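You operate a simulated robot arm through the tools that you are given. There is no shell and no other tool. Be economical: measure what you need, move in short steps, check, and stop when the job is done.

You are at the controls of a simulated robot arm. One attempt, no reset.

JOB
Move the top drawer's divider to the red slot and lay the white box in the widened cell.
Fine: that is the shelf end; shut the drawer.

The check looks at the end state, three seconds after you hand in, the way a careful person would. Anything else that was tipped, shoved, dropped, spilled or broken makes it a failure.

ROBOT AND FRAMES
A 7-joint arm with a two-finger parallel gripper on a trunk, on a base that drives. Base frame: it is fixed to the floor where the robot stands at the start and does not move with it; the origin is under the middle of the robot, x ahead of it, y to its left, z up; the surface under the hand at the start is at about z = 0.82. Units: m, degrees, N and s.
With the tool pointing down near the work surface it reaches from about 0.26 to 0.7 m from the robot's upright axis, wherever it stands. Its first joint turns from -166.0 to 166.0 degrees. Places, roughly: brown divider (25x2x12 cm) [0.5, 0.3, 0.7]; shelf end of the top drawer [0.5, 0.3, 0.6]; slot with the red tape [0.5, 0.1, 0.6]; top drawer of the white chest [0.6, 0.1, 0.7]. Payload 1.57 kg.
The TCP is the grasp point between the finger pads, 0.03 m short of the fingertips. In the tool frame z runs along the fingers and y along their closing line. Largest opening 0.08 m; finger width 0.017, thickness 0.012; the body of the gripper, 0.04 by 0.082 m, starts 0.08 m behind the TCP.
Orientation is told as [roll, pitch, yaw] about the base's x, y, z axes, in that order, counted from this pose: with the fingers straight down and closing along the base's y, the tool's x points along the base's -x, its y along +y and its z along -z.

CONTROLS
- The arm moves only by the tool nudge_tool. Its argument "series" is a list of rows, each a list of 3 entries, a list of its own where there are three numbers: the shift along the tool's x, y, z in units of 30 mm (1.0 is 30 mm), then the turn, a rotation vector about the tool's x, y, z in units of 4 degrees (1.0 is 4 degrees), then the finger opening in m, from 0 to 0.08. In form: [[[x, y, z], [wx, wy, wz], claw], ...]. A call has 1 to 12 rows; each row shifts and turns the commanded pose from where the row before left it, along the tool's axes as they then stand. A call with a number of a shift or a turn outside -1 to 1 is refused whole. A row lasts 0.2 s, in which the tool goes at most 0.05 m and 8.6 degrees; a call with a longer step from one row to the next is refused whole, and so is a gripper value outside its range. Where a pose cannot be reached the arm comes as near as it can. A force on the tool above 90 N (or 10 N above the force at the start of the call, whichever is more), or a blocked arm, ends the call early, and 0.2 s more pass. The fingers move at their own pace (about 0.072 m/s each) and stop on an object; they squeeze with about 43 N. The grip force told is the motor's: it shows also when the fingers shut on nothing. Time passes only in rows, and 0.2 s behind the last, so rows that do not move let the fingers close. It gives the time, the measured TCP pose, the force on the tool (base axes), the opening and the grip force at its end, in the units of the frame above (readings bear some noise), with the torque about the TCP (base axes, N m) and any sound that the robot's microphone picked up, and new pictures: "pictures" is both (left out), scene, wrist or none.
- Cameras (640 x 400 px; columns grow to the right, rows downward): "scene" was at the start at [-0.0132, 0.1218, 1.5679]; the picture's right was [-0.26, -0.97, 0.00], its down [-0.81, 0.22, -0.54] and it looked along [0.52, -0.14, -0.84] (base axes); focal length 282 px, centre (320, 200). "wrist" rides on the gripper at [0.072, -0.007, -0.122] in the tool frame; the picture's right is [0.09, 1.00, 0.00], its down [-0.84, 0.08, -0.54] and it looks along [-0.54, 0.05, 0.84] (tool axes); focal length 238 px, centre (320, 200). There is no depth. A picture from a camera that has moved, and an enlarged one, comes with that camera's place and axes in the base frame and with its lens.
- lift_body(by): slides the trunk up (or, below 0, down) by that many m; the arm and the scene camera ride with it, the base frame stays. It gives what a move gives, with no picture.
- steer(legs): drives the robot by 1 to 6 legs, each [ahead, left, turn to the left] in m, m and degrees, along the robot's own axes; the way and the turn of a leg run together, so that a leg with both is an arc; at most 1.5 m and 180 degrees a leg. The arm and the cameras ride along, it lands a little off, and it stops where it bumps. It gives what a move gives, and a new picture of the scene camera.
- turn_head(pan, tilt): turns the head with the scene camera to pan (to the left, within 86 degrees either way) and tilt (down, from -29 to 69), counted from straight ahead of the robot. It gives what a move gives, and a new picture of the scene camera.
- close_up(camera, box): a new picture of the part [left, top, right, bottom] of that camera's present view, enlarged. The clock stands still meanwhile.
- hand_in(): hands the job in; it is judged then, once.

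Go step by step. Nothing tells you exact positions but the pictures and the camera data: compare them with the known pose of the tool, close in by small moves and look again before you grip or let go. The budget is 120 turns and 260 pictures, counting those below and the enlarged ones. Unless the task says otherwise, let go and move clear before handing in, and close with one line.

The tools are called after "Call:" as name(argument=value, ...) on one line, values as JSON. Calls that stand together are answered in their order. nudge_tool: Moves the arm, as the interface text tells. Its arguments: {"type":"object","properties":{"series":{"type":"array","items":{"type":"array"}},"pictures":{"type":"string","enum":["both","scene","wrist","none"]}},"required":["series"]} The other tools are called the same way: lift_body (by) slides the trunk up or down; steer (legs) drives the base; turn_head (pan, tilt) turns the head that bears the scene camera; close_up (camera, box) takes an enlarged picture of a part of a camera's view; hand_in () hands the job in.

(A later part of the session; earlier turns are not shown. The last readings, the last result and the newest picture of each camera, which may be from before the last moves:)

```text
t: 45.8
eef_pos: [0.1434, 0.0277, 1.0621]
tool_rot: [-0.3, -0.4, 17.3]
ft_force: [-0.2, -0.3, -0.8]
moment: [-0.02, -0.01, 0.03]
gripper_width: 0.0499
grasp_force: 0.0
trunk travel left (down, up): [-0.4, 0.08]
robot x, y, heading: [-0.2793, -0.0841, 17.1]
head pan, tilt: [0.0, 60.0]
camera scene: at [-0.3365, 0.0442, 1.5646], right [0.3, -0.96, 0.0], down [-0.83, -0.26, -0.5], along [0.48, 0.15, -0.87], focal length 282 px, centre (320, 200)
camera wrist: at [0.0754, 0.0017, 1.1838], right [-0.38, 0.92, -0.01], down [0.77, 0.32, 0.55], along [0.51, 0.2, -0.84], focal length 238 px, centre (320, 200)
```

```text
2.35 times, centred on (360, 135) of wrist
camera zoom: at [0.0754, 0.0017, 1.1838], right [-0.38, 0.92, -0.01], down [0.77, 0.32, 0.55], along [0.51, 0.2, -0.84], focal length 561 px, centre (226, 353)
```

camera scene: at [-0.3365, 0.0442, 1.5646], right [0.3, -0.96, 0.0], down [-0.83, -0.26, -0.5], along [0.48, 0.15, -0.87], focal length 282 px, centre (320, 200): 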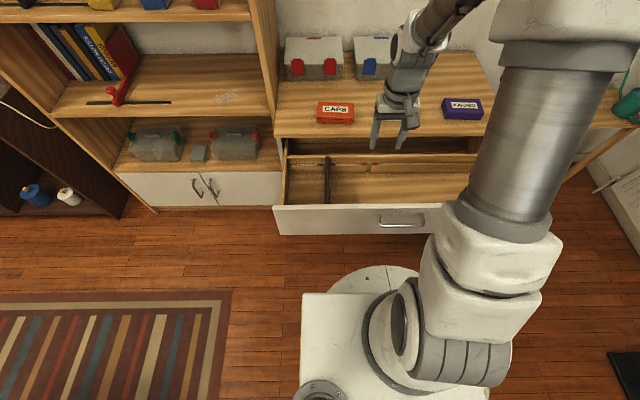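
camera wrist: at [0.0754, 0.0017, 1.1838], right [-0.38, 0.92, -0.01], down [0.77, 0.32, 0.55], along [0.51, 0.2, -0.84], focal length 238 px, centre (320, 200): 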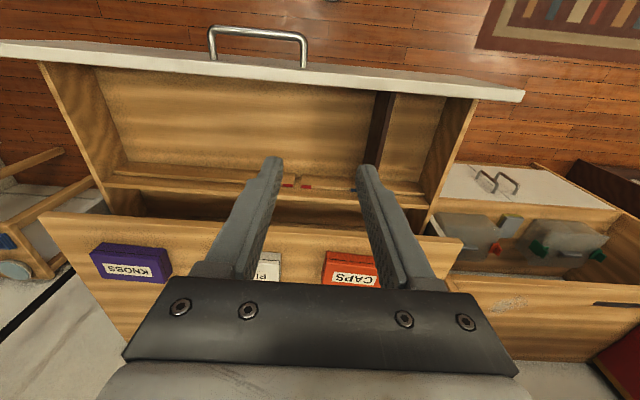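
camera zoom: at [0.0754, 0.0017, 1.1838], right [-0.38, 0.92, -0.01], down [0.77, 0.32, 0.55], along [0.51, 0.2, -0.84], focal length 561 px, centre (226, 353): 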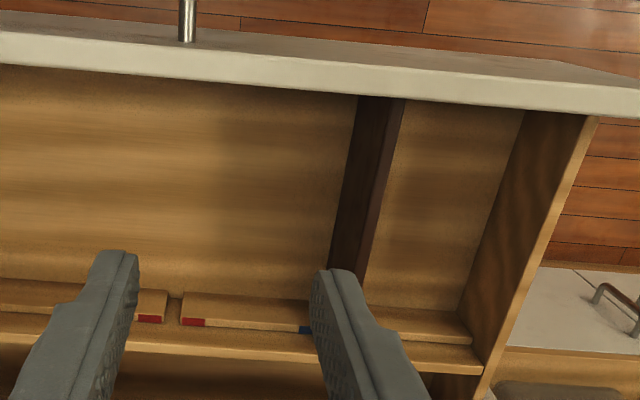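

Divider centre estimated at about (0.21, 0.185), top z≈0.71, width across my closing line. Moving above it.

Call:
nudge_tool(series=[[[-0.45, 0.54, 0.9], [0, 0, 0], 0.06], [[-0.45, 0.54, 0.9], [0, 0, 0], 0.06], [[-0.45, 0.54, 0.9], [0, 0, 0], 0.06], [[-0.45, 0.54, 0.9], [0, 0, 0], 0.06], [[-0.45, 0.54, 0.9], [0, 0, 0], 0.06], [[-0.45, 0.54, 0.9], [0, 0, 0], 0.06], [[-0.45, 0.54, 0.9], [0, 0, 0], 0.06], [[-0.45, 0.54, 0.9], [0, 0, 0], 0.06]])

Call:
close_up(camera="scene", box=[265, 100, 425, 220])

```text
t: 47.6
eef_pos: [0.2119, 0.1849, 0.846]
tool_rot: [-0.3, -0.4, 17.3]
ft_force: [-0.1, -0.2, -0.3]
moment: [-0.02, 0.0, 0.03]
gripper_width: 0.0599
grasp_force: 0.0
trunk travel left (down, up): [-0.4, 0.08]
robot x, y, heading: [-0.2821, -0.0893, 17.3]
head pan, tilt: [0.0, 60.0]
camera scene: at [-0.3364, 0.0441, 1.5647], right [0.3, -0.96, 0.0], down [-0.83, -0.26, -0.5], along [0.48, 0.15, -0.87], focal length 282 px, centre (320, 200)
camera wrist: at [0.1429, 0.1577, 0.9664], right [-0.38, 0.92, -0.01], down [0.77, 0.32, 0.55], along [0.51, 0.21, -0.84], focal length 238 px, centre (320, 200)
```

scene: 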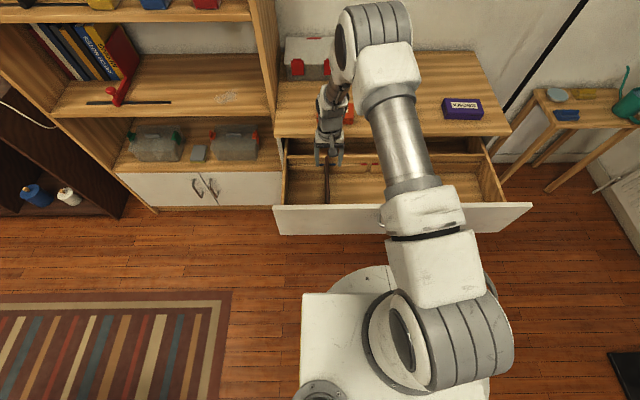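
wrist: 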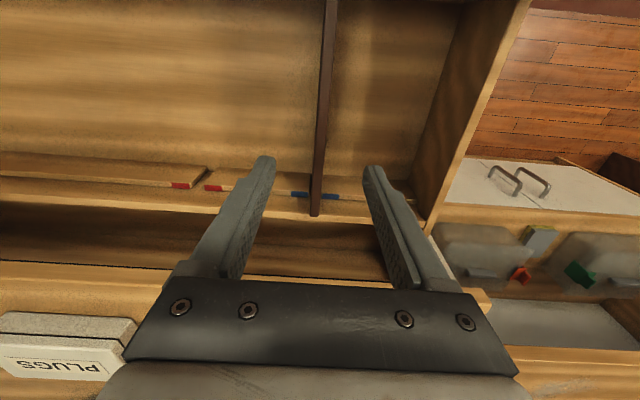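

```text
3.33 times, centred on (345, 160) of scene
camera zoom: at [-0.3364, 0.0441, 1.5647], right [0.3, -0.96, 0.0], down [-0.83, -0.26, -0.5], along [0.48, 0.15, -0.87], focal length 938 px, centre (237, 333)
```

zoom: 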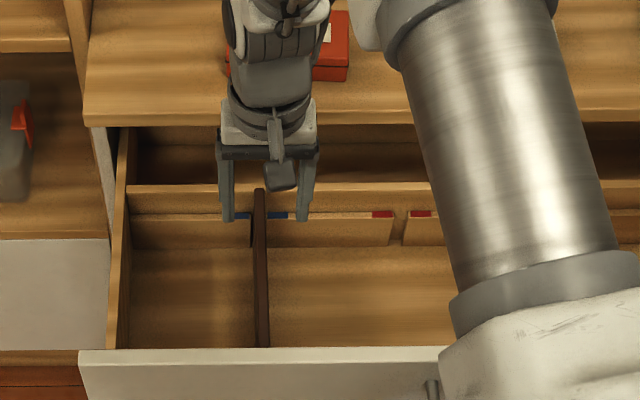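

Divider's far end at about d=0.377, direction about 18.5° yaw; tool is centred over it. Turn 1°, descend and grip.

Call:
nudge_tool(series=[[[0, 0.07, 0.95], [0, 0, -0.28], 0.06], [[0, 0, 0.95], [0, 0, 0], 0.06], [[0, 0, 0.95], [0, 0, 0], 0.06], [[0, 0, 0.95], [0, 0, 0], 0.06], [[0, 0, 0.95], [0, 0, 0], 0.06], [[0, 0, 0.8], [0, 0, 0], 0.06]])

```text
t: 49.0
eef_pos: [0.2123, 0.1849, 0.6785]
tool_rot: [-0.4, -0.4, 18.3]
ft_force: [0.2, 0.1, 0.5]
moment: [0.0, 0.01, 0.02]
gripper_width: 0.0601
grasp_force: 0.0
trunk travel left (down, up): [-0.4, 0.08]
robot x, y, heading: [-0.28, -0.0855, 17.3]
head pan, tilt: [0.0, 60.0]
camera scene: at [-0.3365, 0.0441, 1.5647], right [0.3, -0.96, 0.0], down [-0.83, -0.26, -0.5], along [0.48, 0.15, -0.87], focal length 282 px, centre (320, 200)
camera wrist: at [0.1447, 0.1559, 0.8011], right [-0.4, 0.92, -0.01], down [0.77, 0.34, 0.55], along [0.5, 0.21, -0.84], focal length 238 px, centre (320, 200)
```

scene: 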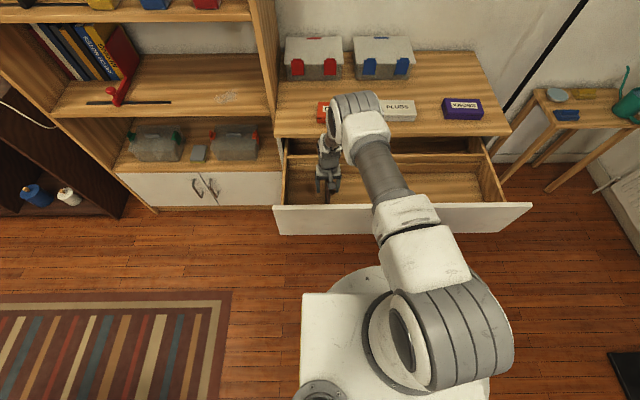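
wrist: 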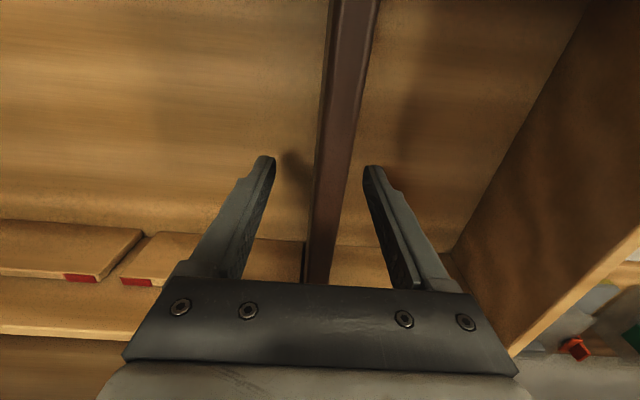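

Fingers straddle the divider. Closing.

Call:
nudge_tool(series=[[[0, 0, 0], [0, 0, 0], 0.0], [[0, 0, 0], [0, 0, 0], 0.0], [[0, 0, 0], [0, 0, 0], 0.0], [[0, 0, 0], [0, 0, 0], 0.0]])

Call:
close_up(camera="scene", box=[265, 100, 425, 220])

```text
t: 50.0
eef_pos: [0.2126, 0.1846, 0.6801]
tool_rot: [-0.3, -0.3, 18.4]
ft_force: [0.6, 1.0, -0.4]
moment: [0.07, -0.07, -0.13]
gripper_width: 0.0119
grasp_force: 29.2
trunk travel left (down, up): [-0.4, 0.08]
robot x, y, heading: [-0.282, -0.0867, 17.4]
head pan, tilt: [0.0, 60.0]
camera scene: at [-0.3365, 0.0441, 1.5647], right [0.3, -0.96, 0.0], down [-0.83, -0.26, -0.5], along [0.48, 0.15, -0.87], focal length 282 px, centre (320, 200)
camera wrist: at [0.1445, 0.156, 0.8013], right [-0.4, 0.92, -0.01], down [0.77, 0.34, 0.55], along [0.5, 0.21, -0.84], focal length 238 px, centre (320, 200)
```

scene: 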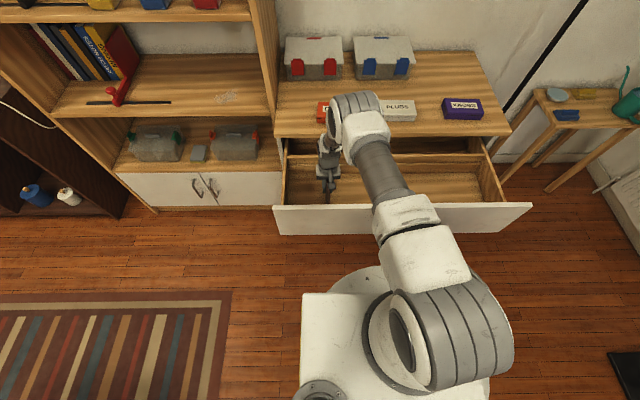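
wrist: 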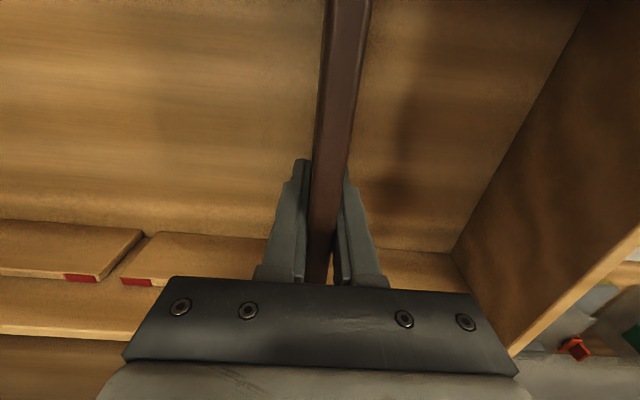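

```text
3.33 times, centred on (345, 160) of scene
camera zoom: at [-0.3365, 0.0441, 1.5647], right [0.3, -0.96, 0.0], down [-0.83, -0.26, -0.5], along [0.48, 0.15, -0.87], focal length 938 px, centre (237, 333)
```

zoom: 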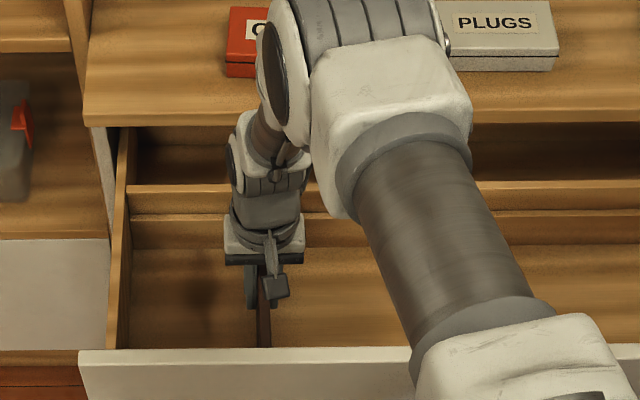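

Gripped (1.2 cm thick). Lift straight up about 11 cm.

Call:
nudge_tool(series=[[[0, 0, -0.5], [0, 0, 0], 0.0], [[0, 0, -0.6], [0, 0, 0], 0.0], [[0, 0, -0.7], [0, 0, 0], 0.0], [[0, 0, -0.7], [0, 0, 0], 0.0], [[0, 0, -0.6], [0, 0, 0], 0.0], [[0, 0, -0.6], [0, 0, 0], 0.0]])

Call:
close_up(camera="scene", box=[265, 100, 425, 220])

```text
t: 51.4
eef_pos: [0.2121, 0.185, 0.7897]
tool_rot: [-0.3, -0.3, 18.4]
ft_force: [4.2, 1.2, -0.9]
moment: [0.08, -0.12, -0.04]
gripper_width: 0.0121
grasp_force: 28.9
trunk travel left (down, up): [-0.4, 0.08]
robot x, y, heading: [-0.2817, -0.0893, 16.9]
head pan, tilt: [0.0, 60.0]
camera scene: at [-0.3359, 0.0443, 1.5647], right [0.3, -0.96, 0.0], down [-0.83, -0.26, -0.5], along [0.48, 0.15, -0.87], focal length 282 px, centre (320, 200)
camera wrist: at [0.1433, 0.1569, 0.91], right [-0.4, 0.92, -0.01], down [0.77, 0.34, 0.55], along [0.5, 0.21, -0.84], focal length 238 px, centre (320, 200)
```

scene: 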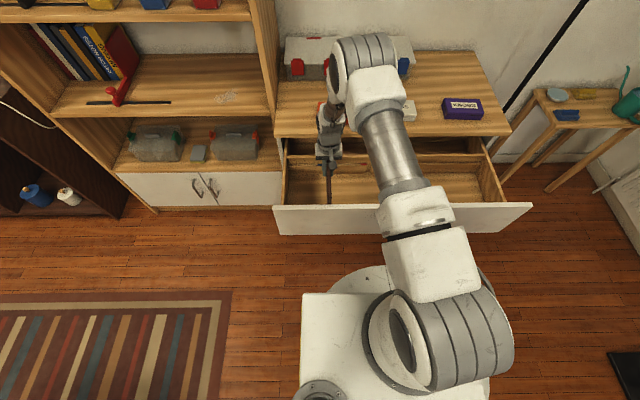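
wrist: 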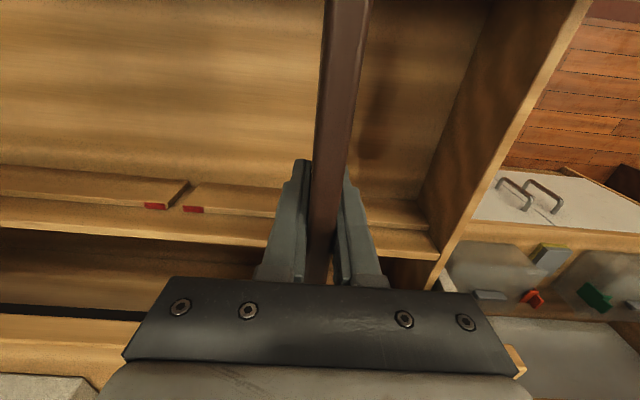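

```text
3.33 times, centred on (345, 160) of scene
camera zoom: at [-0.3359, 0.0443, 1.5647], right [0.3, -0.96, 0.0], down [-0.83, -0.26, -0.5], along [0.48, 0.15, -0.87], focal length 938 px, centre (237, 333)
```

zoom: 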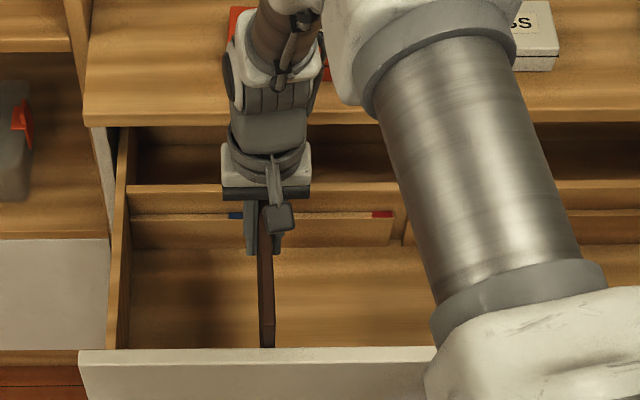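

Lifted cleanly. Raise a bit more so it clears the walls, then shift right toward the red slot.

Call:
nudge_tool(series=[[[0, 0, -0.7], [0, 0, 0], 0.0], [[0, 0, -0.8], [0, 0, 0], 0.0], [[0, 0, -0.8], [0, 0, 0], 0.0], [[0, 0, -0.7], [0, 0, 0], 0.0], [[0, -0.7, 0], [0, 0, 0], 0.0], [[0, -0.8, 0], [0, 0, 0], 0.0], [[0, -0.8, 0], [0, 0, 0], 0.0], [[0, -0.8, 0], [0, 0, 0], 0.0], [[0, -0.8, 0], [0, 0, 0], 0.0], [[0, -0.8, 0], [0, 0, 0], 0.0], [[0, -0.7, 0], [0, 0, 0], 0.0]])

Call:
close_up(camera="wrist", box=[160, 0, 560, 300])

Call:
close_up(camera="scene", box=[265, 100, 425, 220])

```text
t: 53.8
eef_pos: [0.2627, 0.0316, 0.8786]
tool_rot: [-0.5, -0.2, 18.4]
ft_force: [0.2, -1.5, -2.1]
moment: [-0.01, -0.05, -0.03]
gripper_width: 0.0117
grasp_force: 29.2
trunk travel left (down, up): [-0.4, 0.08]
robot x, y, heading: [-0.28, -0.0832, 17.2]
head pan, tilt: [0.0, 60.0]
camera scene: at [-0.3363, 0.044, 1.5647], right [0.3, -0.96, 0.0], down [-0.83, -0.26, -0.5], along [0.48, 0.15, -0.87], focal length 282 px, centre (320, 200)
camera wrist: at [0.1941, 0.0042, 1.0016], right [-0.4, 0.92, -0.01], down [0.77, 0.34, 0.55], along [0.5, 0.21, -0.84], focal length 238 px, centre (320, 200)
```

scene: 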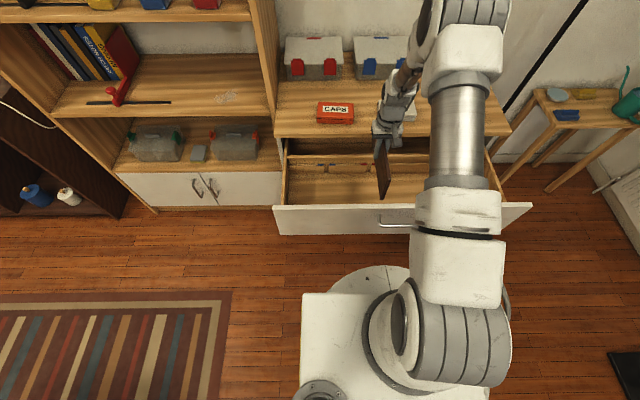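
wrist: 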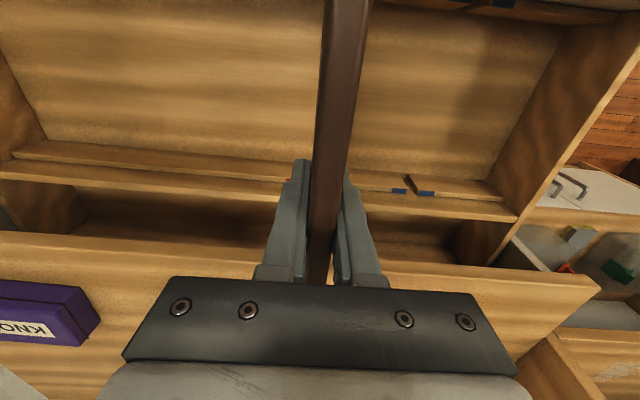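

```text
1.33 times, centred on (360, 150) of wrist
camera zoom: at [0.1941, 0.0042, 1.0016], right [-0.4, 0.92, -0.01], down [0.77, 0.34, 0.55], along [0.5, 0.21, -0.84], focal length 318 px, centre (267, 267)
```

zoom: 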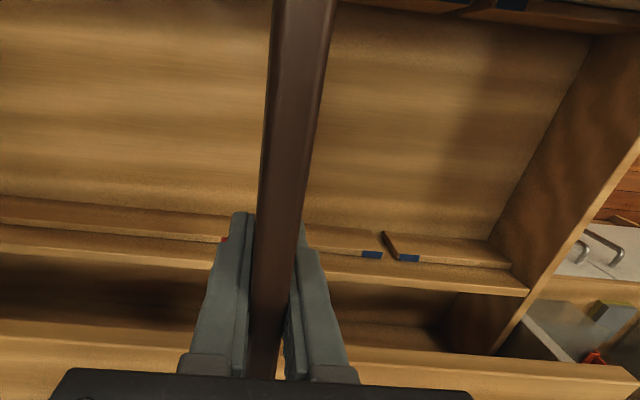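

```text
3.33 times, centred on (345, 160) of scene
camera zoom: at [-0.3363, 0.044, 1.5647], right [0.3, -0.96, 0.0], down [-0.83, -0.26, -0.5], along [0.48, 0.15, -0.87], focal length 938 px, centre (237, 333)
```

zoom: 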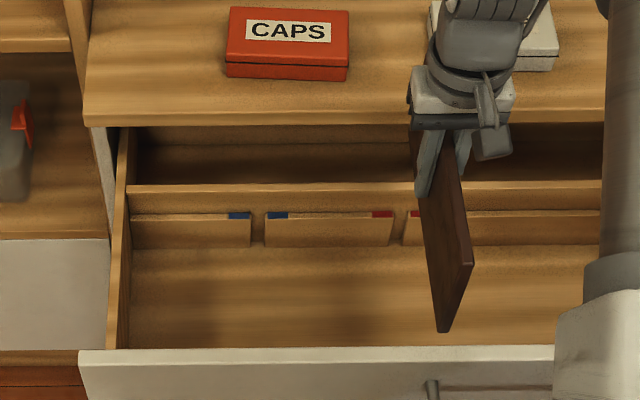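

Drawer yaw confirmed about 18.5°, slot spacing about 0.17 m. Shift another 8.5 mm, descend to just above the rail and look.

Call:
nudge_tool(series=[[[0, -0.28, 0.7], [0, 0, 0], 0.0], [[0, 0, 0.9], [0, 0, 0], 0.0], [[0, 0, 0.9], [0, 0, 0], 0.0], [[0, 0, 0.7], [0, 0, 0], 0.0], [[0, 0, 0], [0, 0, 0], 0.0]])

Call:
close_up(camera="scene", box=[315, 120, 435, 220])

Call:
close_up(camera="wrist", box=[200, 0, 440, 300])

```text
t: 55.0
eef_pos: [0.2641, 0.0244, 0.7842]
tool_rot: [-0.4, -0.2, 18.3]
ft_force: [0.2, -0.4, -2.1]
moment: [-0.02, -0.01, -0.01]
gripper_width: 0.0118
grasp_force: 28.7
trunk travel left (down, up): [-0.4, 0.08]
robot x, y, heading: [-0.2824, -0.0901, 17.3]
head pan, tilt: [0.0, 60.0]
camera scene: at [-0.3363, 0.0441, 1.5647], right [0.3, -0.96, 0.0], down [-0.83, -0.26, -0.5], along [0.48, 0.15, -0.87], focal length 282 px, centre (320, 200)
camera wrist: at [0.1967, -0.0041, 0.9055], right [-0.4, 0.92, -0.01], down [0.77, 0.34, 0.55], along [0.5, 0.21, -0.84], focal length 238 px, centre (320, 200)
```

scene: 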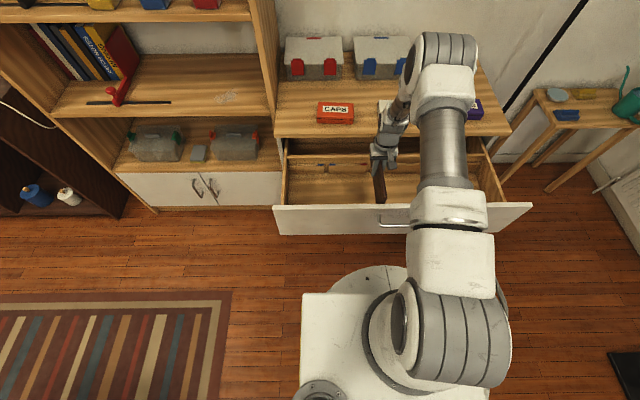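
wrist: 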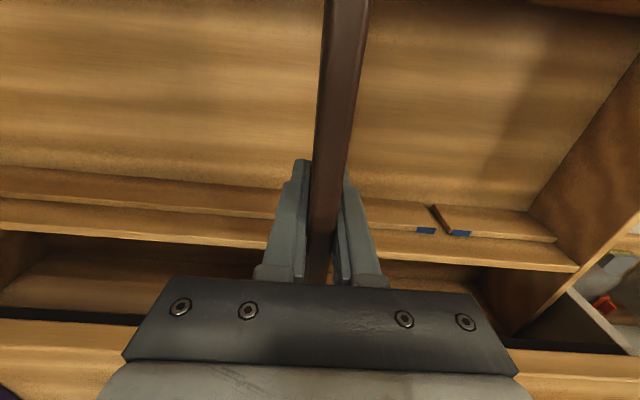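

```text
4.00 times, centred on (375, 170) of scene
camera zoom: at [-0.3363, 0.0441, 1.5647], right [0.3, -0.96, 0.0], down [-0.83, -0.26, -0.5], along [0.48, 0.15, -0.87], focal length 1126 px, centre (100, 320)
```

zoom: 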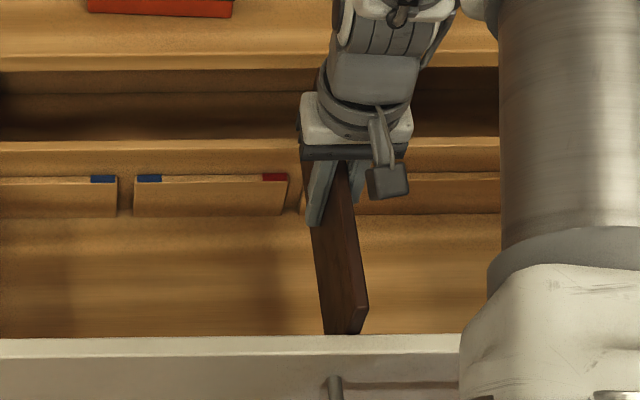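

```text
1.33 times, centred on (320, 150) of wrist
camera zoom: at [0.1967, -0.0041, 0.9055], right [-0.4, 0.92, -0.01], down [0.77, 0.34, 0.55], along [0.5, 0.21, -0.84], focal length 318 px, centre (320, 267)
```

zoom: 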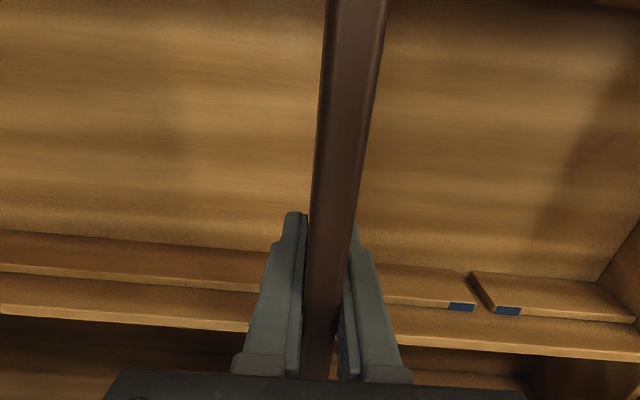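

Position matches the blue-slot geometry within a couple of mm. Lower slowly into the red slot while watching force.

Call:
nudge_tool(series=[[[0, -0.02, 0.5], [0, 0, 0], 0.0], [[0, 0, 0.5], [0, 0, 0], 0.0], [[0, 0, 0.4], [0, 0, 0], 0.0], [[0, 0, 0.4], [0, 0, 0], 0.0]])

Call:
close_up(camera="scene", box=[315, 120, 435, 220])

```text
t: 56.0
eef_pos: [0.2671, 0.0245, 0.7319]
tool_rot: [-0.4, -0.8, 18.5]
ft_force: [8.8, 3.2, 13.1]
moment: [-0.46, 1.06, -0.01]
gripper_width: 0.0121
grasp_force: 29.6
trunk travel left (down, up): [-0.4, 0.08]
robot x, y, heading: [-0.2833, -0.0878, 17.2]
head pan, tilt: [0.0, 60.0]
camera scene: at [-0.3365, 0.0442, 1.5649], right [0.3, -0.96, 0.0], down [-0.83, -0.26, -0.5], along [0.48, 0.15, -0.87], focal length 282 px, centre (320, 200)
camera wrist: at [0.1988, -0.0054, 0.8529], right [-0.4, 0.92, -0.01], down [0.76, 0.34, 0.55], along [0.51, 0.22, -0.83], focal length 238 px, centre (320, 200)
```

scene: 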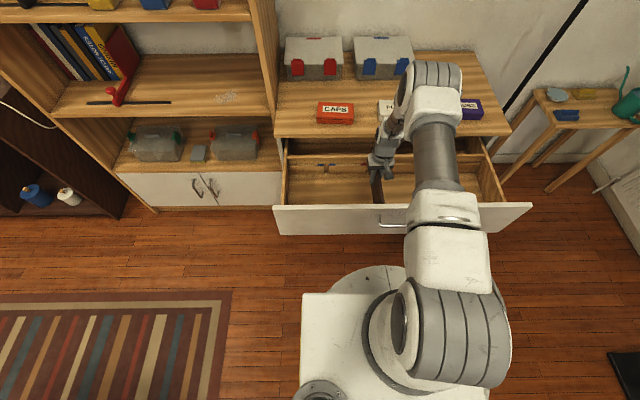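
wrist: 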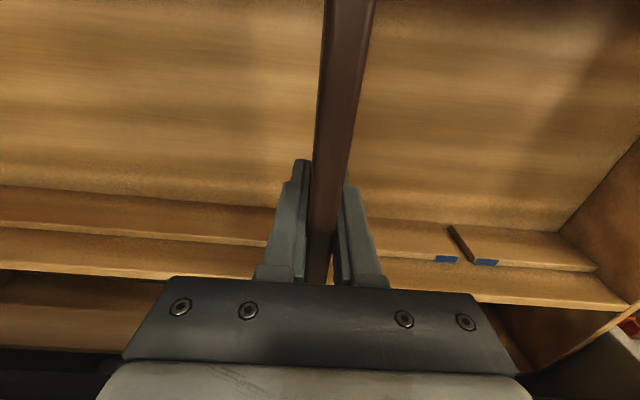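

```text
4.00 times, centred on (375, 170) of scene
camera zoom: at [-0.3365, 0.0442, 1.5649], right [0.3, -0.96, 0.0], down [-0.83, -0.26, -0.5], along [0.48, 0.15, -0.87], focal length 1126 px, centre (100, 320)
```

zoom: 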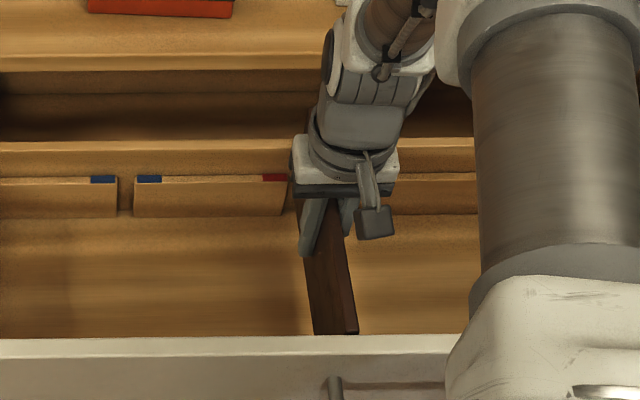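

The near end touches the front rail (force along the pulling direction). Lift 2 cm, shift about 3.5 mm deeper and try again.

Call:
nudge_tool(series=[[[0, 0, -0.7], [0, 0, 0], 0.0], [[-0.12, 0, 0], [0, 0, -0.08], 0.0], [[0, 0, 0], [0, 0, 0], 0.0], [[0, 0, 0.35], [0, 0, 0], 0.0], [[0, 0, 0.35], [0, 0, 0], 0.0]], pictures="wrist")

```text
t: 57.2
eef_pos: [0.2679, 0.023, 0.7314]
tool_rot: [-0.4, -0.4, 18.8]
ft_force: [1.0, 1.0, 8.7]
moment: [-0.39, 1.11, -0.1]
gripper_width: 0.0117
grasp_force: 29.9
trunk travel left (down, up): [-0.4, 0.08]
robot x, y, heading: [-0.2799, -0.0871, 17.3]
head pan, tilt: [0.0, 60.0]
camera wrist: at [0.2001, -0.0047, 0.8526], right [-0.41, 0.91, -0.01], down [0.76, 0.34, 0.55], along [0.5, 0.22, -0.84], focal length 238 px, centre (320, 200)
```

wrist: 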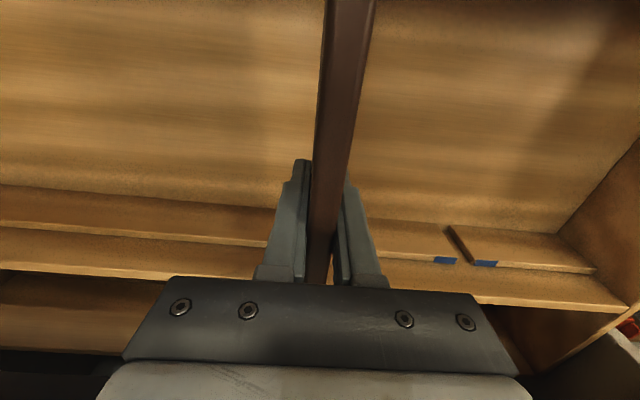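

Only the near end touches, so the alignment at the front rail is off. Lift to see both rails.

Call:
nudge_tool(series=[[[0, 0, -0.8], [0, 0, 0], 0.0], [[0, 0, -1], [0, 0, 0], 0.0], [[0, 0, -1], [0, 0, 0], 0.0], [[0, 0, -1], [0, 0, 0], 0.0], [[0, 0, -1], [0, 0, 0], 0.0], [[0, 0, -1], [0, 0, 0], 0.0], [[0, 0, -1], [0, 0, 0], 0.0], [[0, 0, -1], [0, 0, 0], 0.0], [[0, 0, -0.5], [0, 0, 0], 0.0]], pictures="wrist")

Call:
close_up(camera="wrist", box=[240, 0, 500, 160])

Call:
close_up(camera="wrist", box=[240, 100, 500, 260])

```text
t: 59.2
eef_pos: [0.2671, 0.0247, 0.9793]
tool_rot: [-0.4, -0.3, 18.8]
ft_force: [-0.1, 0.0, -1.0]
moment: [0.0, -0.04, 0.04]
gripper_width: 0.0117
grasp_force: 28.9
trunk travel left (down, up): [-0.4, 0.08]
robot x, y, heading: [-0.2855, -0.0839, 17.1]
head pan, tilt: [0.0, 60.0]
camera wrist: at [0.1988, -0.0038, 1.1009], right [-0.41, 0.91, -0.01], down [0.76, 0.34, 0.55], along [0.5, 0.22, -0.84], focal length 238 px, centre (320, 200)
```

wrist: 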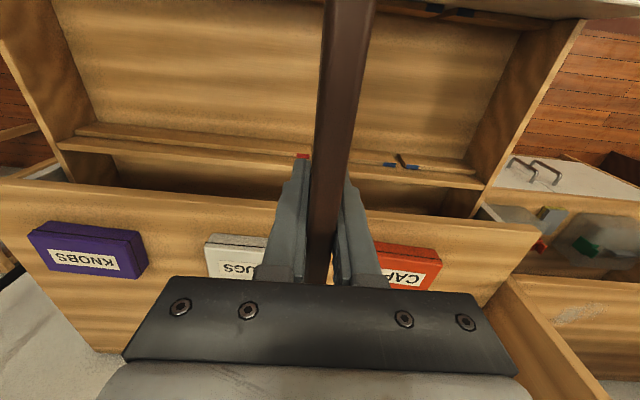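

```text
2.46 times, centred on (370, 80) of wrist
camera zoom: at [0.1988, -0.0038, 1.1009], right [-0.41, 0.91, -0.01], down [0.76, 0.34, 0.55], along [0.5, 0.22, -0.84], focal length 587 px, centre (197, 495)
```

zoom: 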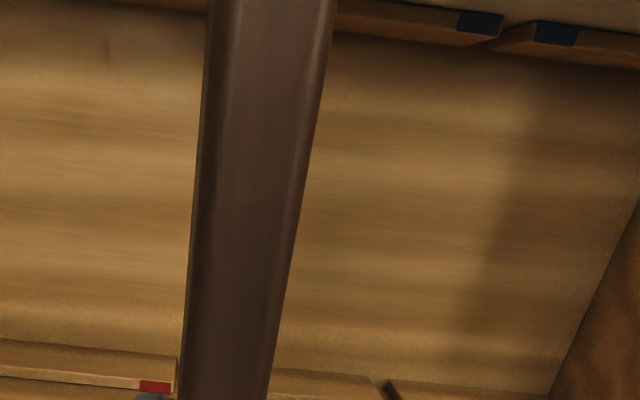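

```text
2.46 times, centred on (370, 180) of wrist
camera zoom: at [0.1988, -0.0038, 1.1009], right [-0.41, 0.91, -0.01], down [0.76, 0.34, 0.55], along [0.5, 0.22, -0.84], focal length 587 px, centre (197, 249)
```

zoom: 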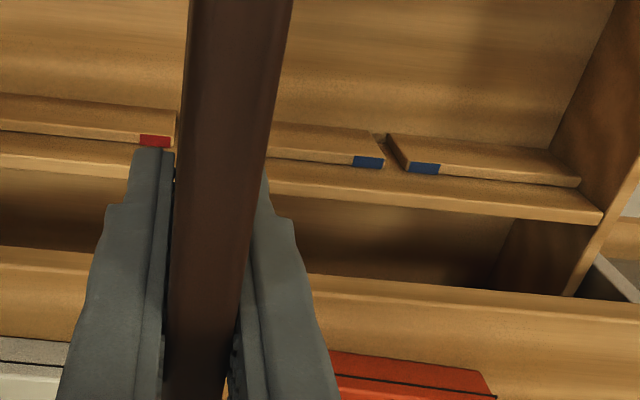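

Measuring both rails: the rear slot is centred, but the front slot lies 2–5 mm further left, i.e. slot yaw about 18°. Turn 0.8° back, shift 1 mm left, and descend again.

Call:
nudge_tool(series=[[[0, 0.035, 0.9], [0, 0, 0.2], 0.0], [[0, 0, 1], [0, 0, 0], 0.0], [[0, 0, 1], [0, 0, 0], 0.0], [[0, 0, 1], [0, 0, 0], 0.0], [[0, 0, 1], [0, 0, 0], 0.0], [[0, 0, 1], [0, 0, 0], 0.0], [[0, 0, 1], [0, 0, 0], 0.0], [[0, 0, 0.8], [0, 0, 0], 0.0], [[0, 0, 0.35], [0, 0, 0], 0.0], [[0, 0, 0.35], [0, 0, 0], 0.0]], pictures="wrist")

```text
t: 61.4
eef_pos: [0.2671, 0.0238, 0.7278]
tool_rot: [-0.3, -0.3, 17.9]
ft_force: [1.0, -1.3, -1.9]
moment: [0.04, -0.14, 0.0]
gripper_width: 0.0119
grasp_force: 29.0
trunk travel left (down, up): [-0.4, 0.08]
robot x, y, heading: [-0.2845, -0.0842, 17.0]
head pan, tilt: [0.0, 60.0]
camera wrist: at [0.1988, -0.0031, 0.849], right [-0.39, 0.92, -0.01], down [0.77, 0.33, 0.55], along [0.5, 0.21, -0.84], focal length 238 px, centre (320, 200)
```

wrist: 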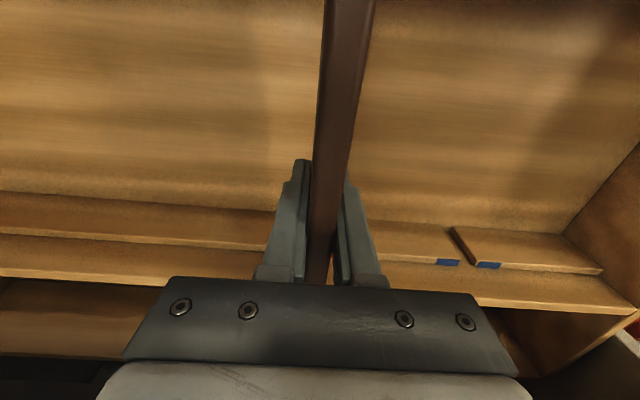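

No contact now at a lower height than before. Continue down toward the original seating height (0.68).

Call:
nudge_tool(series=[[[0, 0, 0.35], [0, 0, 0], 0.0], [[0, 0, 0.4], [0, 0, 0], 0.0], [[0, 0, 0.35], [0, 0, 0], 0.0], [[0, 0, 0.35], [0, 0, 0], 0.0]], pictures="wrist")

Call:
close_up(camera="scene", box=[315, 120, 435, 220])

```text
t: 62.4
eef_pos: [0.2692, 0.0242, 0.6861]
tool_rot: [-0.5, -0.5, 18.1]
ft_force: [-1.1, -0.3, 2.1]
moment: [0.14, -0.33, 0.06]
gripper_width: 0.0119
grasp_force: 29.1
trunk travel left (down, up): [-0.4, 0.08]
robot x, y, heading: [-0.2799, -0.0879, 17.3]
head pan, tilt: [0.0, 60.0]
camera wrist: at [0.2, -0.0029, 0.8066], right [-0.39, 0.92, -0.01], down [0.77, 0.33, 0.55], along [0.51, 0.21, -0.84], focal length 238 px, centre (320, 200)
```

wrist: 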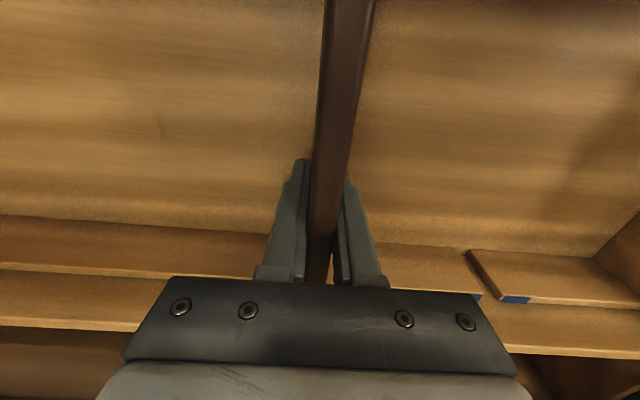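

```text
4.00 times, centred on (375, 170) of scene
camera zoom: at [-0.3368, 0.044, 1.5648], right [0.3, -0.96, 0.0], down [-0.83, -0.26, -0.5], along [0.48, 0.15, -0.87], focal length 1126 px, centre (100, 320)
```

zoom: 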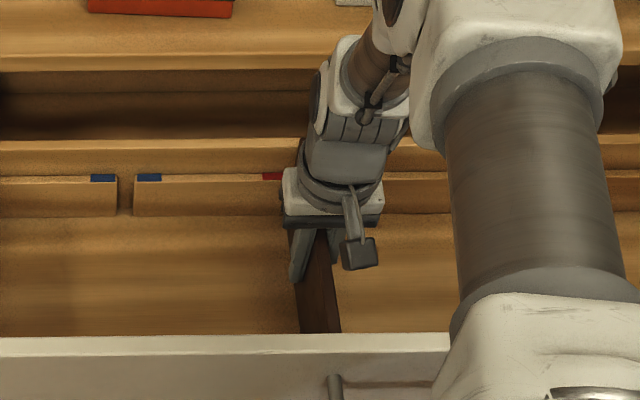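

It slid into the slots. Lower the last few millimetres to the floor.

Call:
nudge_tool(series=[[[0, 0, 0.1], [0, 0, 0], 0.0], [[0, 0, 0.1], [0, 0, 0], 0.0]], pictures="none")

```text
t: 63.0
eef_pos: [0.2691, 0.0244, 0.6792]
tool_rot: [-0.3, -0.5, 18.1]
ft_force: [-0.7, 1.3, 9.4]
moment: [0.45, -1.05, 0.1]
gripper_width: 0.0119
grasp_force: 29.1
trunk travel left (down, up): [-0.4, 0.08]
robot x, y, heading: [-0.2834, -0.0849, 17.2]
head pan, tilt: [0.0, 60.0]
```

Seated at the original height (0.679). Open and rise to look.

Call:
nudge_tool(series=[[[0, 0, 0], [0, 0, 0], 0.04], [[0, 0, 0], [0, 0, 0], 0.05], [[0, 0, -0.8], [0, 0, 0], 0.05], [[0, 0, -1], [0, 0, 0], 0.05], [[0, 0, -1], [0, 0, 0], 0.05], [[0, 0, -1], [0, 0, 0], 0.05], [[0, 0, -1], [0, 0, 0], 0.05], [[0, 0, -1], [0, 0, 0], 0.05], [[0, 0, -1], [0, 0, 0], 0.05], [[0, 0, -1], [0, 0, 0], 0.05], [[0, 0, -1], [0, 0, 0], 0.05], [[0, 0, -1], [0, 0, 0], 0.05]])

Call:
close_up(camera="scene", box=[265, 120, 425, 220])

Call:
close_up(camera="wrist", box=[200, 0, 520, 200])

```text
t: 65.6
eef_pos: [0.2682, 0.0262, 0.9706]
tool_rot: [-0.2, -0.2, 18.0]
ft_force: [0.3, -0.2, -0.7]
moment: [-0.02, 0.0, 0.0]
gripper_width: 0.0498
grasp_force: 0.0
trunk travel left (down, up): [-0.4, 0.08]
robot x, y, heading: [-0.2778, -0.0851, 17.1]
head pan, tilt: [0.0, 60.0]
camera scene: at [-0.3365, 0.0441, 1.5646], right [0.3, -0.96, 0.0], down [-0.83, -0.26, -0.5], along [0.48, 0.15, -0.87], focal length 282 px, centre (320, 200)
camera wrist: at [0.1994, -0.0016, 1.0932], right [-0.39, 0.92, -0.01], down [0.77, 0.33, 0.55], along [0.5, 0.21, -0.84], focal length 238 px, centre (320, 200)
```

scene: 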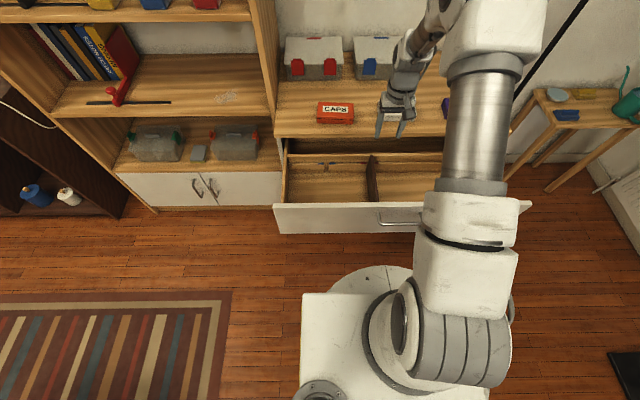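
wrist: 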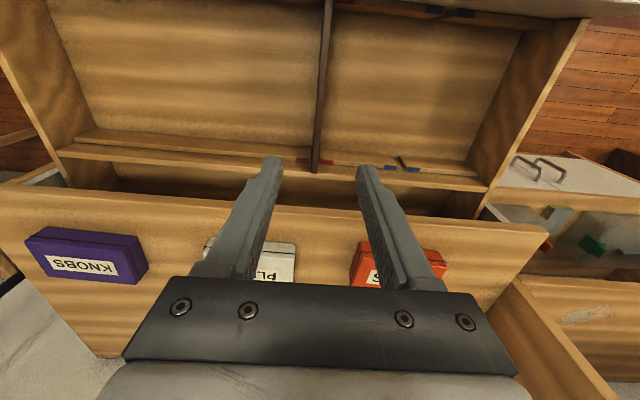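

```text
4.00 times, centred on (345, 170) of scene
camera zoom: at [-0.3365, 0.0441, 1.5646], right [0.3, -0.96, 0.0], down [-0.83, -0.26, -0.5], along [0.48, 0.15, -0.87], focal length 1126 px, centre (220, 320)
```

zoom: 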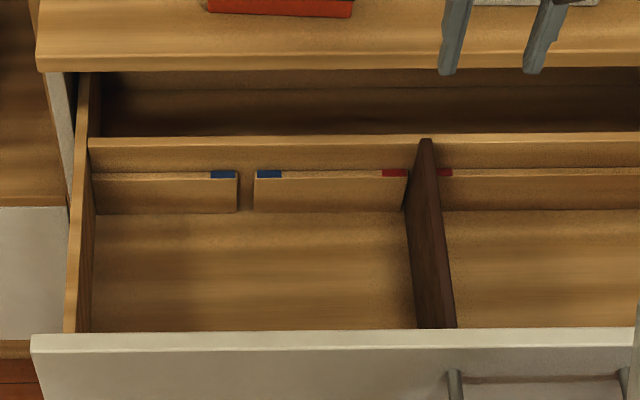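

```text
2.00 times, centred on (360, 100) of wrist
camera zoom: at [0.1994, -0.0016, 1.0932], right [-0.39, 0.92, -0.01], down [0.77, 0.33, 0.55], along [0.5, 0.21, -0.84], focal length 477 px, centre (240, 400)
```

zoom: 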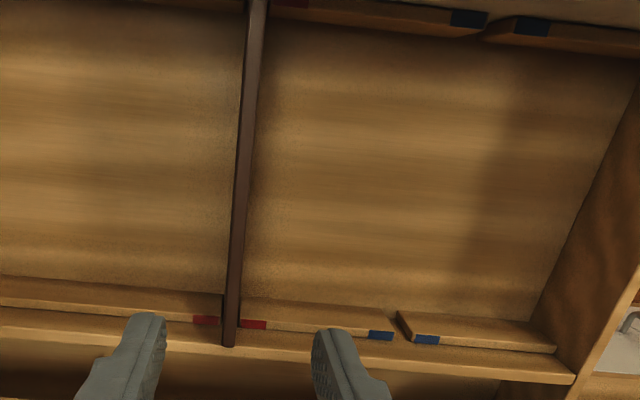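

Divider is seated in the red slot at both ends, and the shelf-side cell is widened. Now drive a little forward and right to bring the white box into reach, and turn the gripper 90°.

Call:
steer(legs=[[0, -0.1, 0], [0.09, 0, 0]])

Call:
nudge_tool(series=[[[0, 0, 0], [0, 0, 1], 0.08], [[0, 0, 0], [0, 0, 1], 0.08], [[0, 0, 0], [0, 0, 1], 0.08], [[0, 0, 0], [0, 0, 1], 0.08], [[0, 0, 0], [0, 0, 1], 0.08], [[0, 0, 0], [0, 0, 1], 0.08], [[0, 0, 0], [0, 0, 1], 0.08], [[0, 0, 0], [0, 0, 1], 0.08], [[0, 0, 0], [0, 0, 1], 0.08], [[0, 0, 0], [0, 0, 1], 0.08], [[0, 0, 0], [0, 0, 1], 0.08]], pictures="none")

Call:
nudge_tool(series=[[[0, 0, 0], [0, 0, 1], 0.08], [[0, 0, 0], [0, 0, 1], 0.08], [[0, 0, 0], [0, 0, 1], 0.08], [[0, 0, 0], [0, 0, 1], 0.08], [[0, 0, 0], [0, 0, 1], 0.08], [[0, 0, 0], [0, 0, 1], 0.08], [[0, 0, 0], [0, 0, 1], 0.08], [[0, 0, 0], [0, 0, 1], 0.08], [[0, 0, 0], [0, 0, 1], 0.08], [[0, 0, 0], [0, 0, 1], 0.08], [[0, 0, 0], [0, 0, 1], 0.08], [[0, 0, 0], [0, 0, 0.5], 0.08]])

```text
t: 67.9
eef_pos: [0.3826, -0.043, 0.9714]
tool_rot: [-0.3, -0.2, 17.9]
ft_force: [0.1, -1.1, 1.1]
moment: [0.03, -0.02, -0.01]
gripper_width: 0.05
grasp_force: 0.0
trunk travel left (down, up): [-0.4, 0.08]
robot x, y, heading: [-0.1653, -0.1541, 17.1]
head pan, tilt: [0.0, 60.0]
camera scene: at [-0.2215, -0.024, 1.5647], right [0.29, -0.96, 0.0], down [-0.83, -0.26, -0.5], along [0.48, 0.15, -0.87], focal length 282 px, centre (320, 200)
```

scene: 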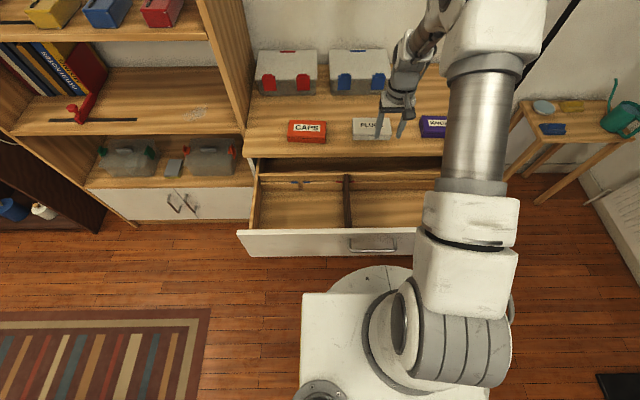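

```text
t: 70.3
eef_pos: [0.3821, -0.0437, 0.9716]
tool_rot: [0.0, -0.6, -26.2]
ft_force: [0.5, 0.1, 0.3]
moment: [0.01, -0.01, 0.01]
gripper_width: 0.0799
grasp_force: 0.0
trunk travel left (down, up): [-0.4, 0.08]
robot x, y, heading: [-0.1651, -0.1573, 17.0]
head pan, tilt: [0.0, 60.0]
```

```text
t: 72.9
eef_pos: [0.383, -0.0433, 0.9719]
tool_rot: [0.4, -0.4, -72.3]
ft_force: [-0.9, 0.2, 0.3]
moment: [0.02, 0.01, -0.02]
gripper_width: 0.08
grasp_force: 0.0
trunk travel left (down, up): [-0.4, 0.08]
robot x, y, heading: [-0.1695, -0.1532, 17.1]
head pan, tilt: [0.0, 60.0]
camera scene: at [-0.2217, -0.024, 1.5647], right [0.29, -0.96, 0.0], down [-0.83, -0.26, -0.5], along [0.48, 0.15, -0.87], focal length 282 px, centre (320, 200)
camera wrist: at [0.3531, 0.0241, 1.093], right [0.92, 0.39, 0.01], down [0.33, -0.77, 0.55], along [0.22, -0.5, -0.84], focal length 238 px, centre (320, 200)
```

scene: 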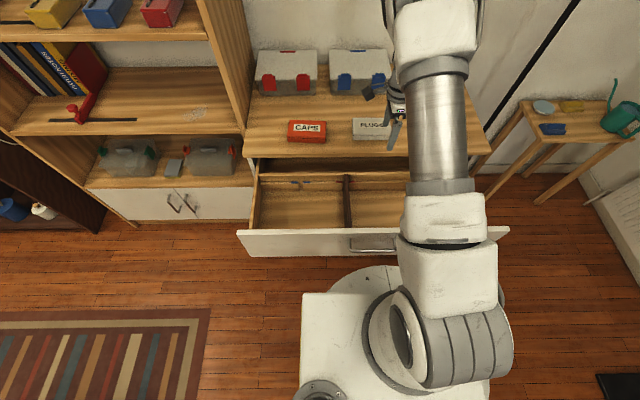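
wrist: 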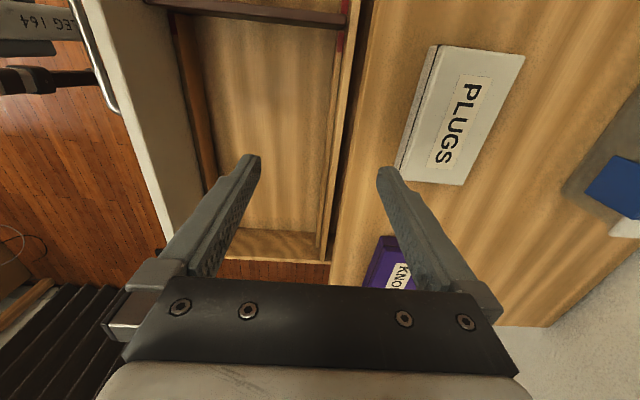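

The white box is in view. Zoom to get its corners.

Call:
close_up(camera="wrist", box=[370, 20, 550, 200])

Call:
close_up(camera="scene", box=[280, 90, 440, 190])

```text
2.22 times, centred on (460, 110) of wrist
camera zoom: at [0.3531, 0.0241, 1.093], right [0.92, 0.39, 0.01], down [0.33, -0.77, 0.55], along [0.22, -0.5, -0.84], focal length 530 px, centre (9, 400)
```

zoom: 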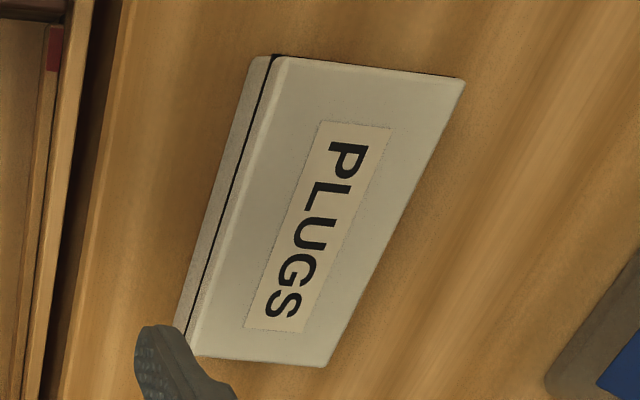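

```text
4.00 times, centred on (360, 140) of scene
camera zoom: at [-0.2217, -0.024, 1.5647], right [0.29, -0.96, 0.0], down [-0.83, -0.26, -0.5], along [0.48, 0.15, -0.87], focal length 1126 px, centre (160, 440)
```

zoom: 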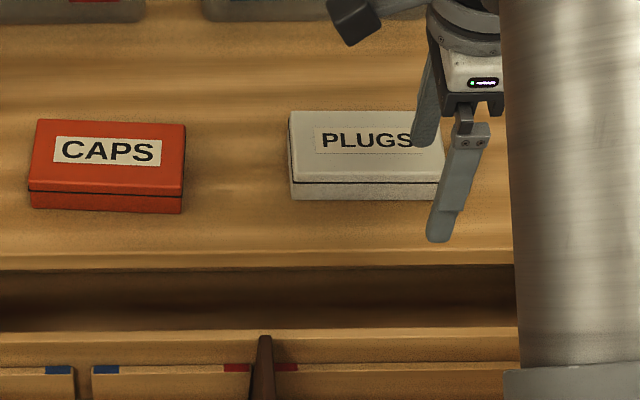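

Box centre ≈ (0.509, 0.014), about 13 × 7.3 cm, yaw ≈ 19°. It's a tight fit in the 8 cm opening; move above it and check.

Call:
nudge_tool(series=[[[0.12, 0.9, 0], [0, 0, -0.3], 0.08], [[0.12, 0.9, 0], [0, 0, 0], 0.08], [[0.12, 0.9, 0.3], [0, 0, 0], 0.08], [[0.12, 0.9, 0.5], [0, 0, 0], 0.08], [[0.06, 0.96, 0.5], [0, 0, 0], 0.08]])

Call:
close_up(camera="wrist", box=[200, 0, 440, 290])

Call:
close_up(camera="scene", box=[280, 70, 440, 190])

```text
t: 74.1
eef_pos: [0.5076, 0.0167, 0.9325]
tool_rot: [0.2, -0.3, -71.0]
ft_force: [-0.1, -1.2, 0.9]
moment: [0.03, -0.02, 0.0]
gripper_width: 0.0798
grasp_force: 0.1
trunk travel left (down, up): [-0.4, 0.08]
robot x, y, heading: [-0.1721, -0.1538, 16.9]
head pan, tilt: [0.0, 60.0]
camera scene: at [-0.2215, -0.024, 1.5647], right [0.29, -0.96, 0.0], down [-0.83, -0.26, -0.5], along [0.48, 0.15, -0.87], focal length 282 px, centre (320, 200)
camera wrist: at [0.4761, 0.082, 1.0547], right [0.91, 0.41, 0.0], down [0.34, -0.76, 0.55], along [0.23, -0.5, -0.84], focal length 238 px, centre (320, 200)
```

scene: 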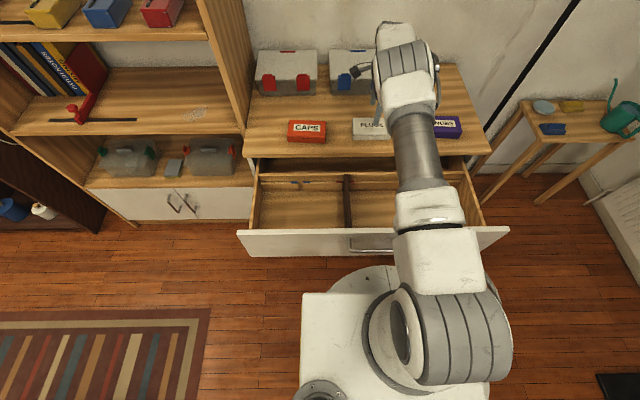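
wrist: 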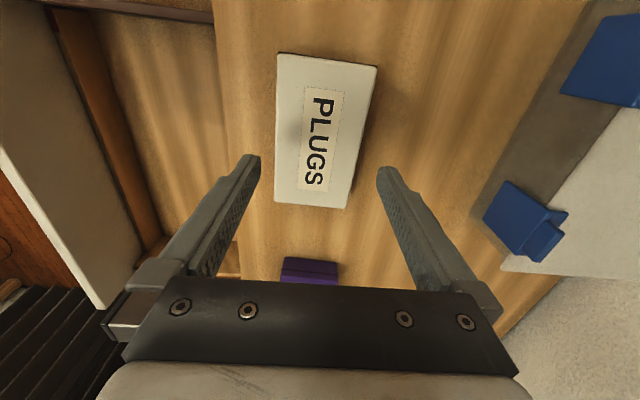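

```text
1.38 times, centred on (320, 145) of wrist
camera zoom: at [0.4761, 0.082, 1.0547], right [0.91, 0.41, 0.0], down [0.34, -0.76, 0.55], along [0.23, -0.5, -0.84], focal length 329 px, centre (320, 276)
```

zoom: 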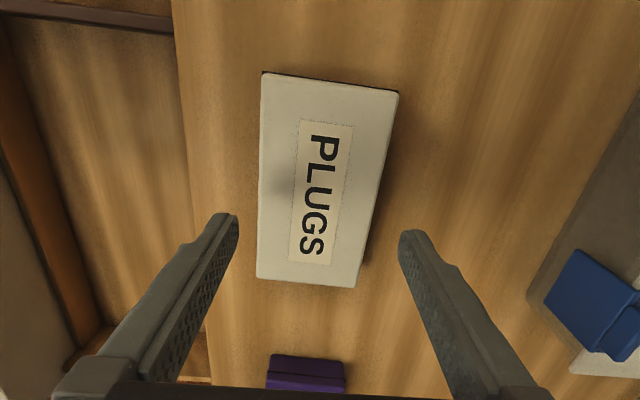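

```text
3.33 times, centred on (360, 130) of scene
camera zoom: at [-0.2215, -0.024, 1.5647], right [0.29, -0.96, 0.0], down [-0.83, -0.26, -0.5], along [0.48, 0.15, -0.87], focal length 938 px, centre (187, 433)
```

zoom: 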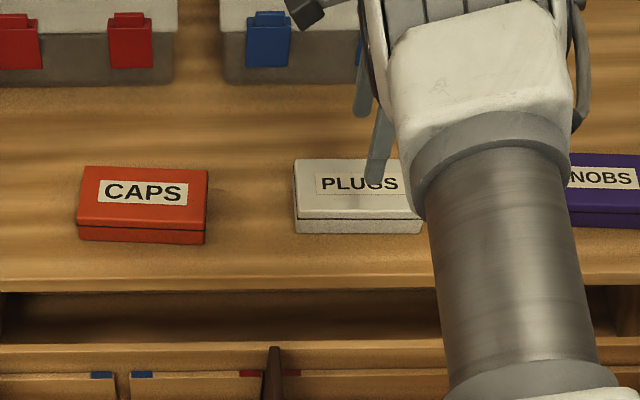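

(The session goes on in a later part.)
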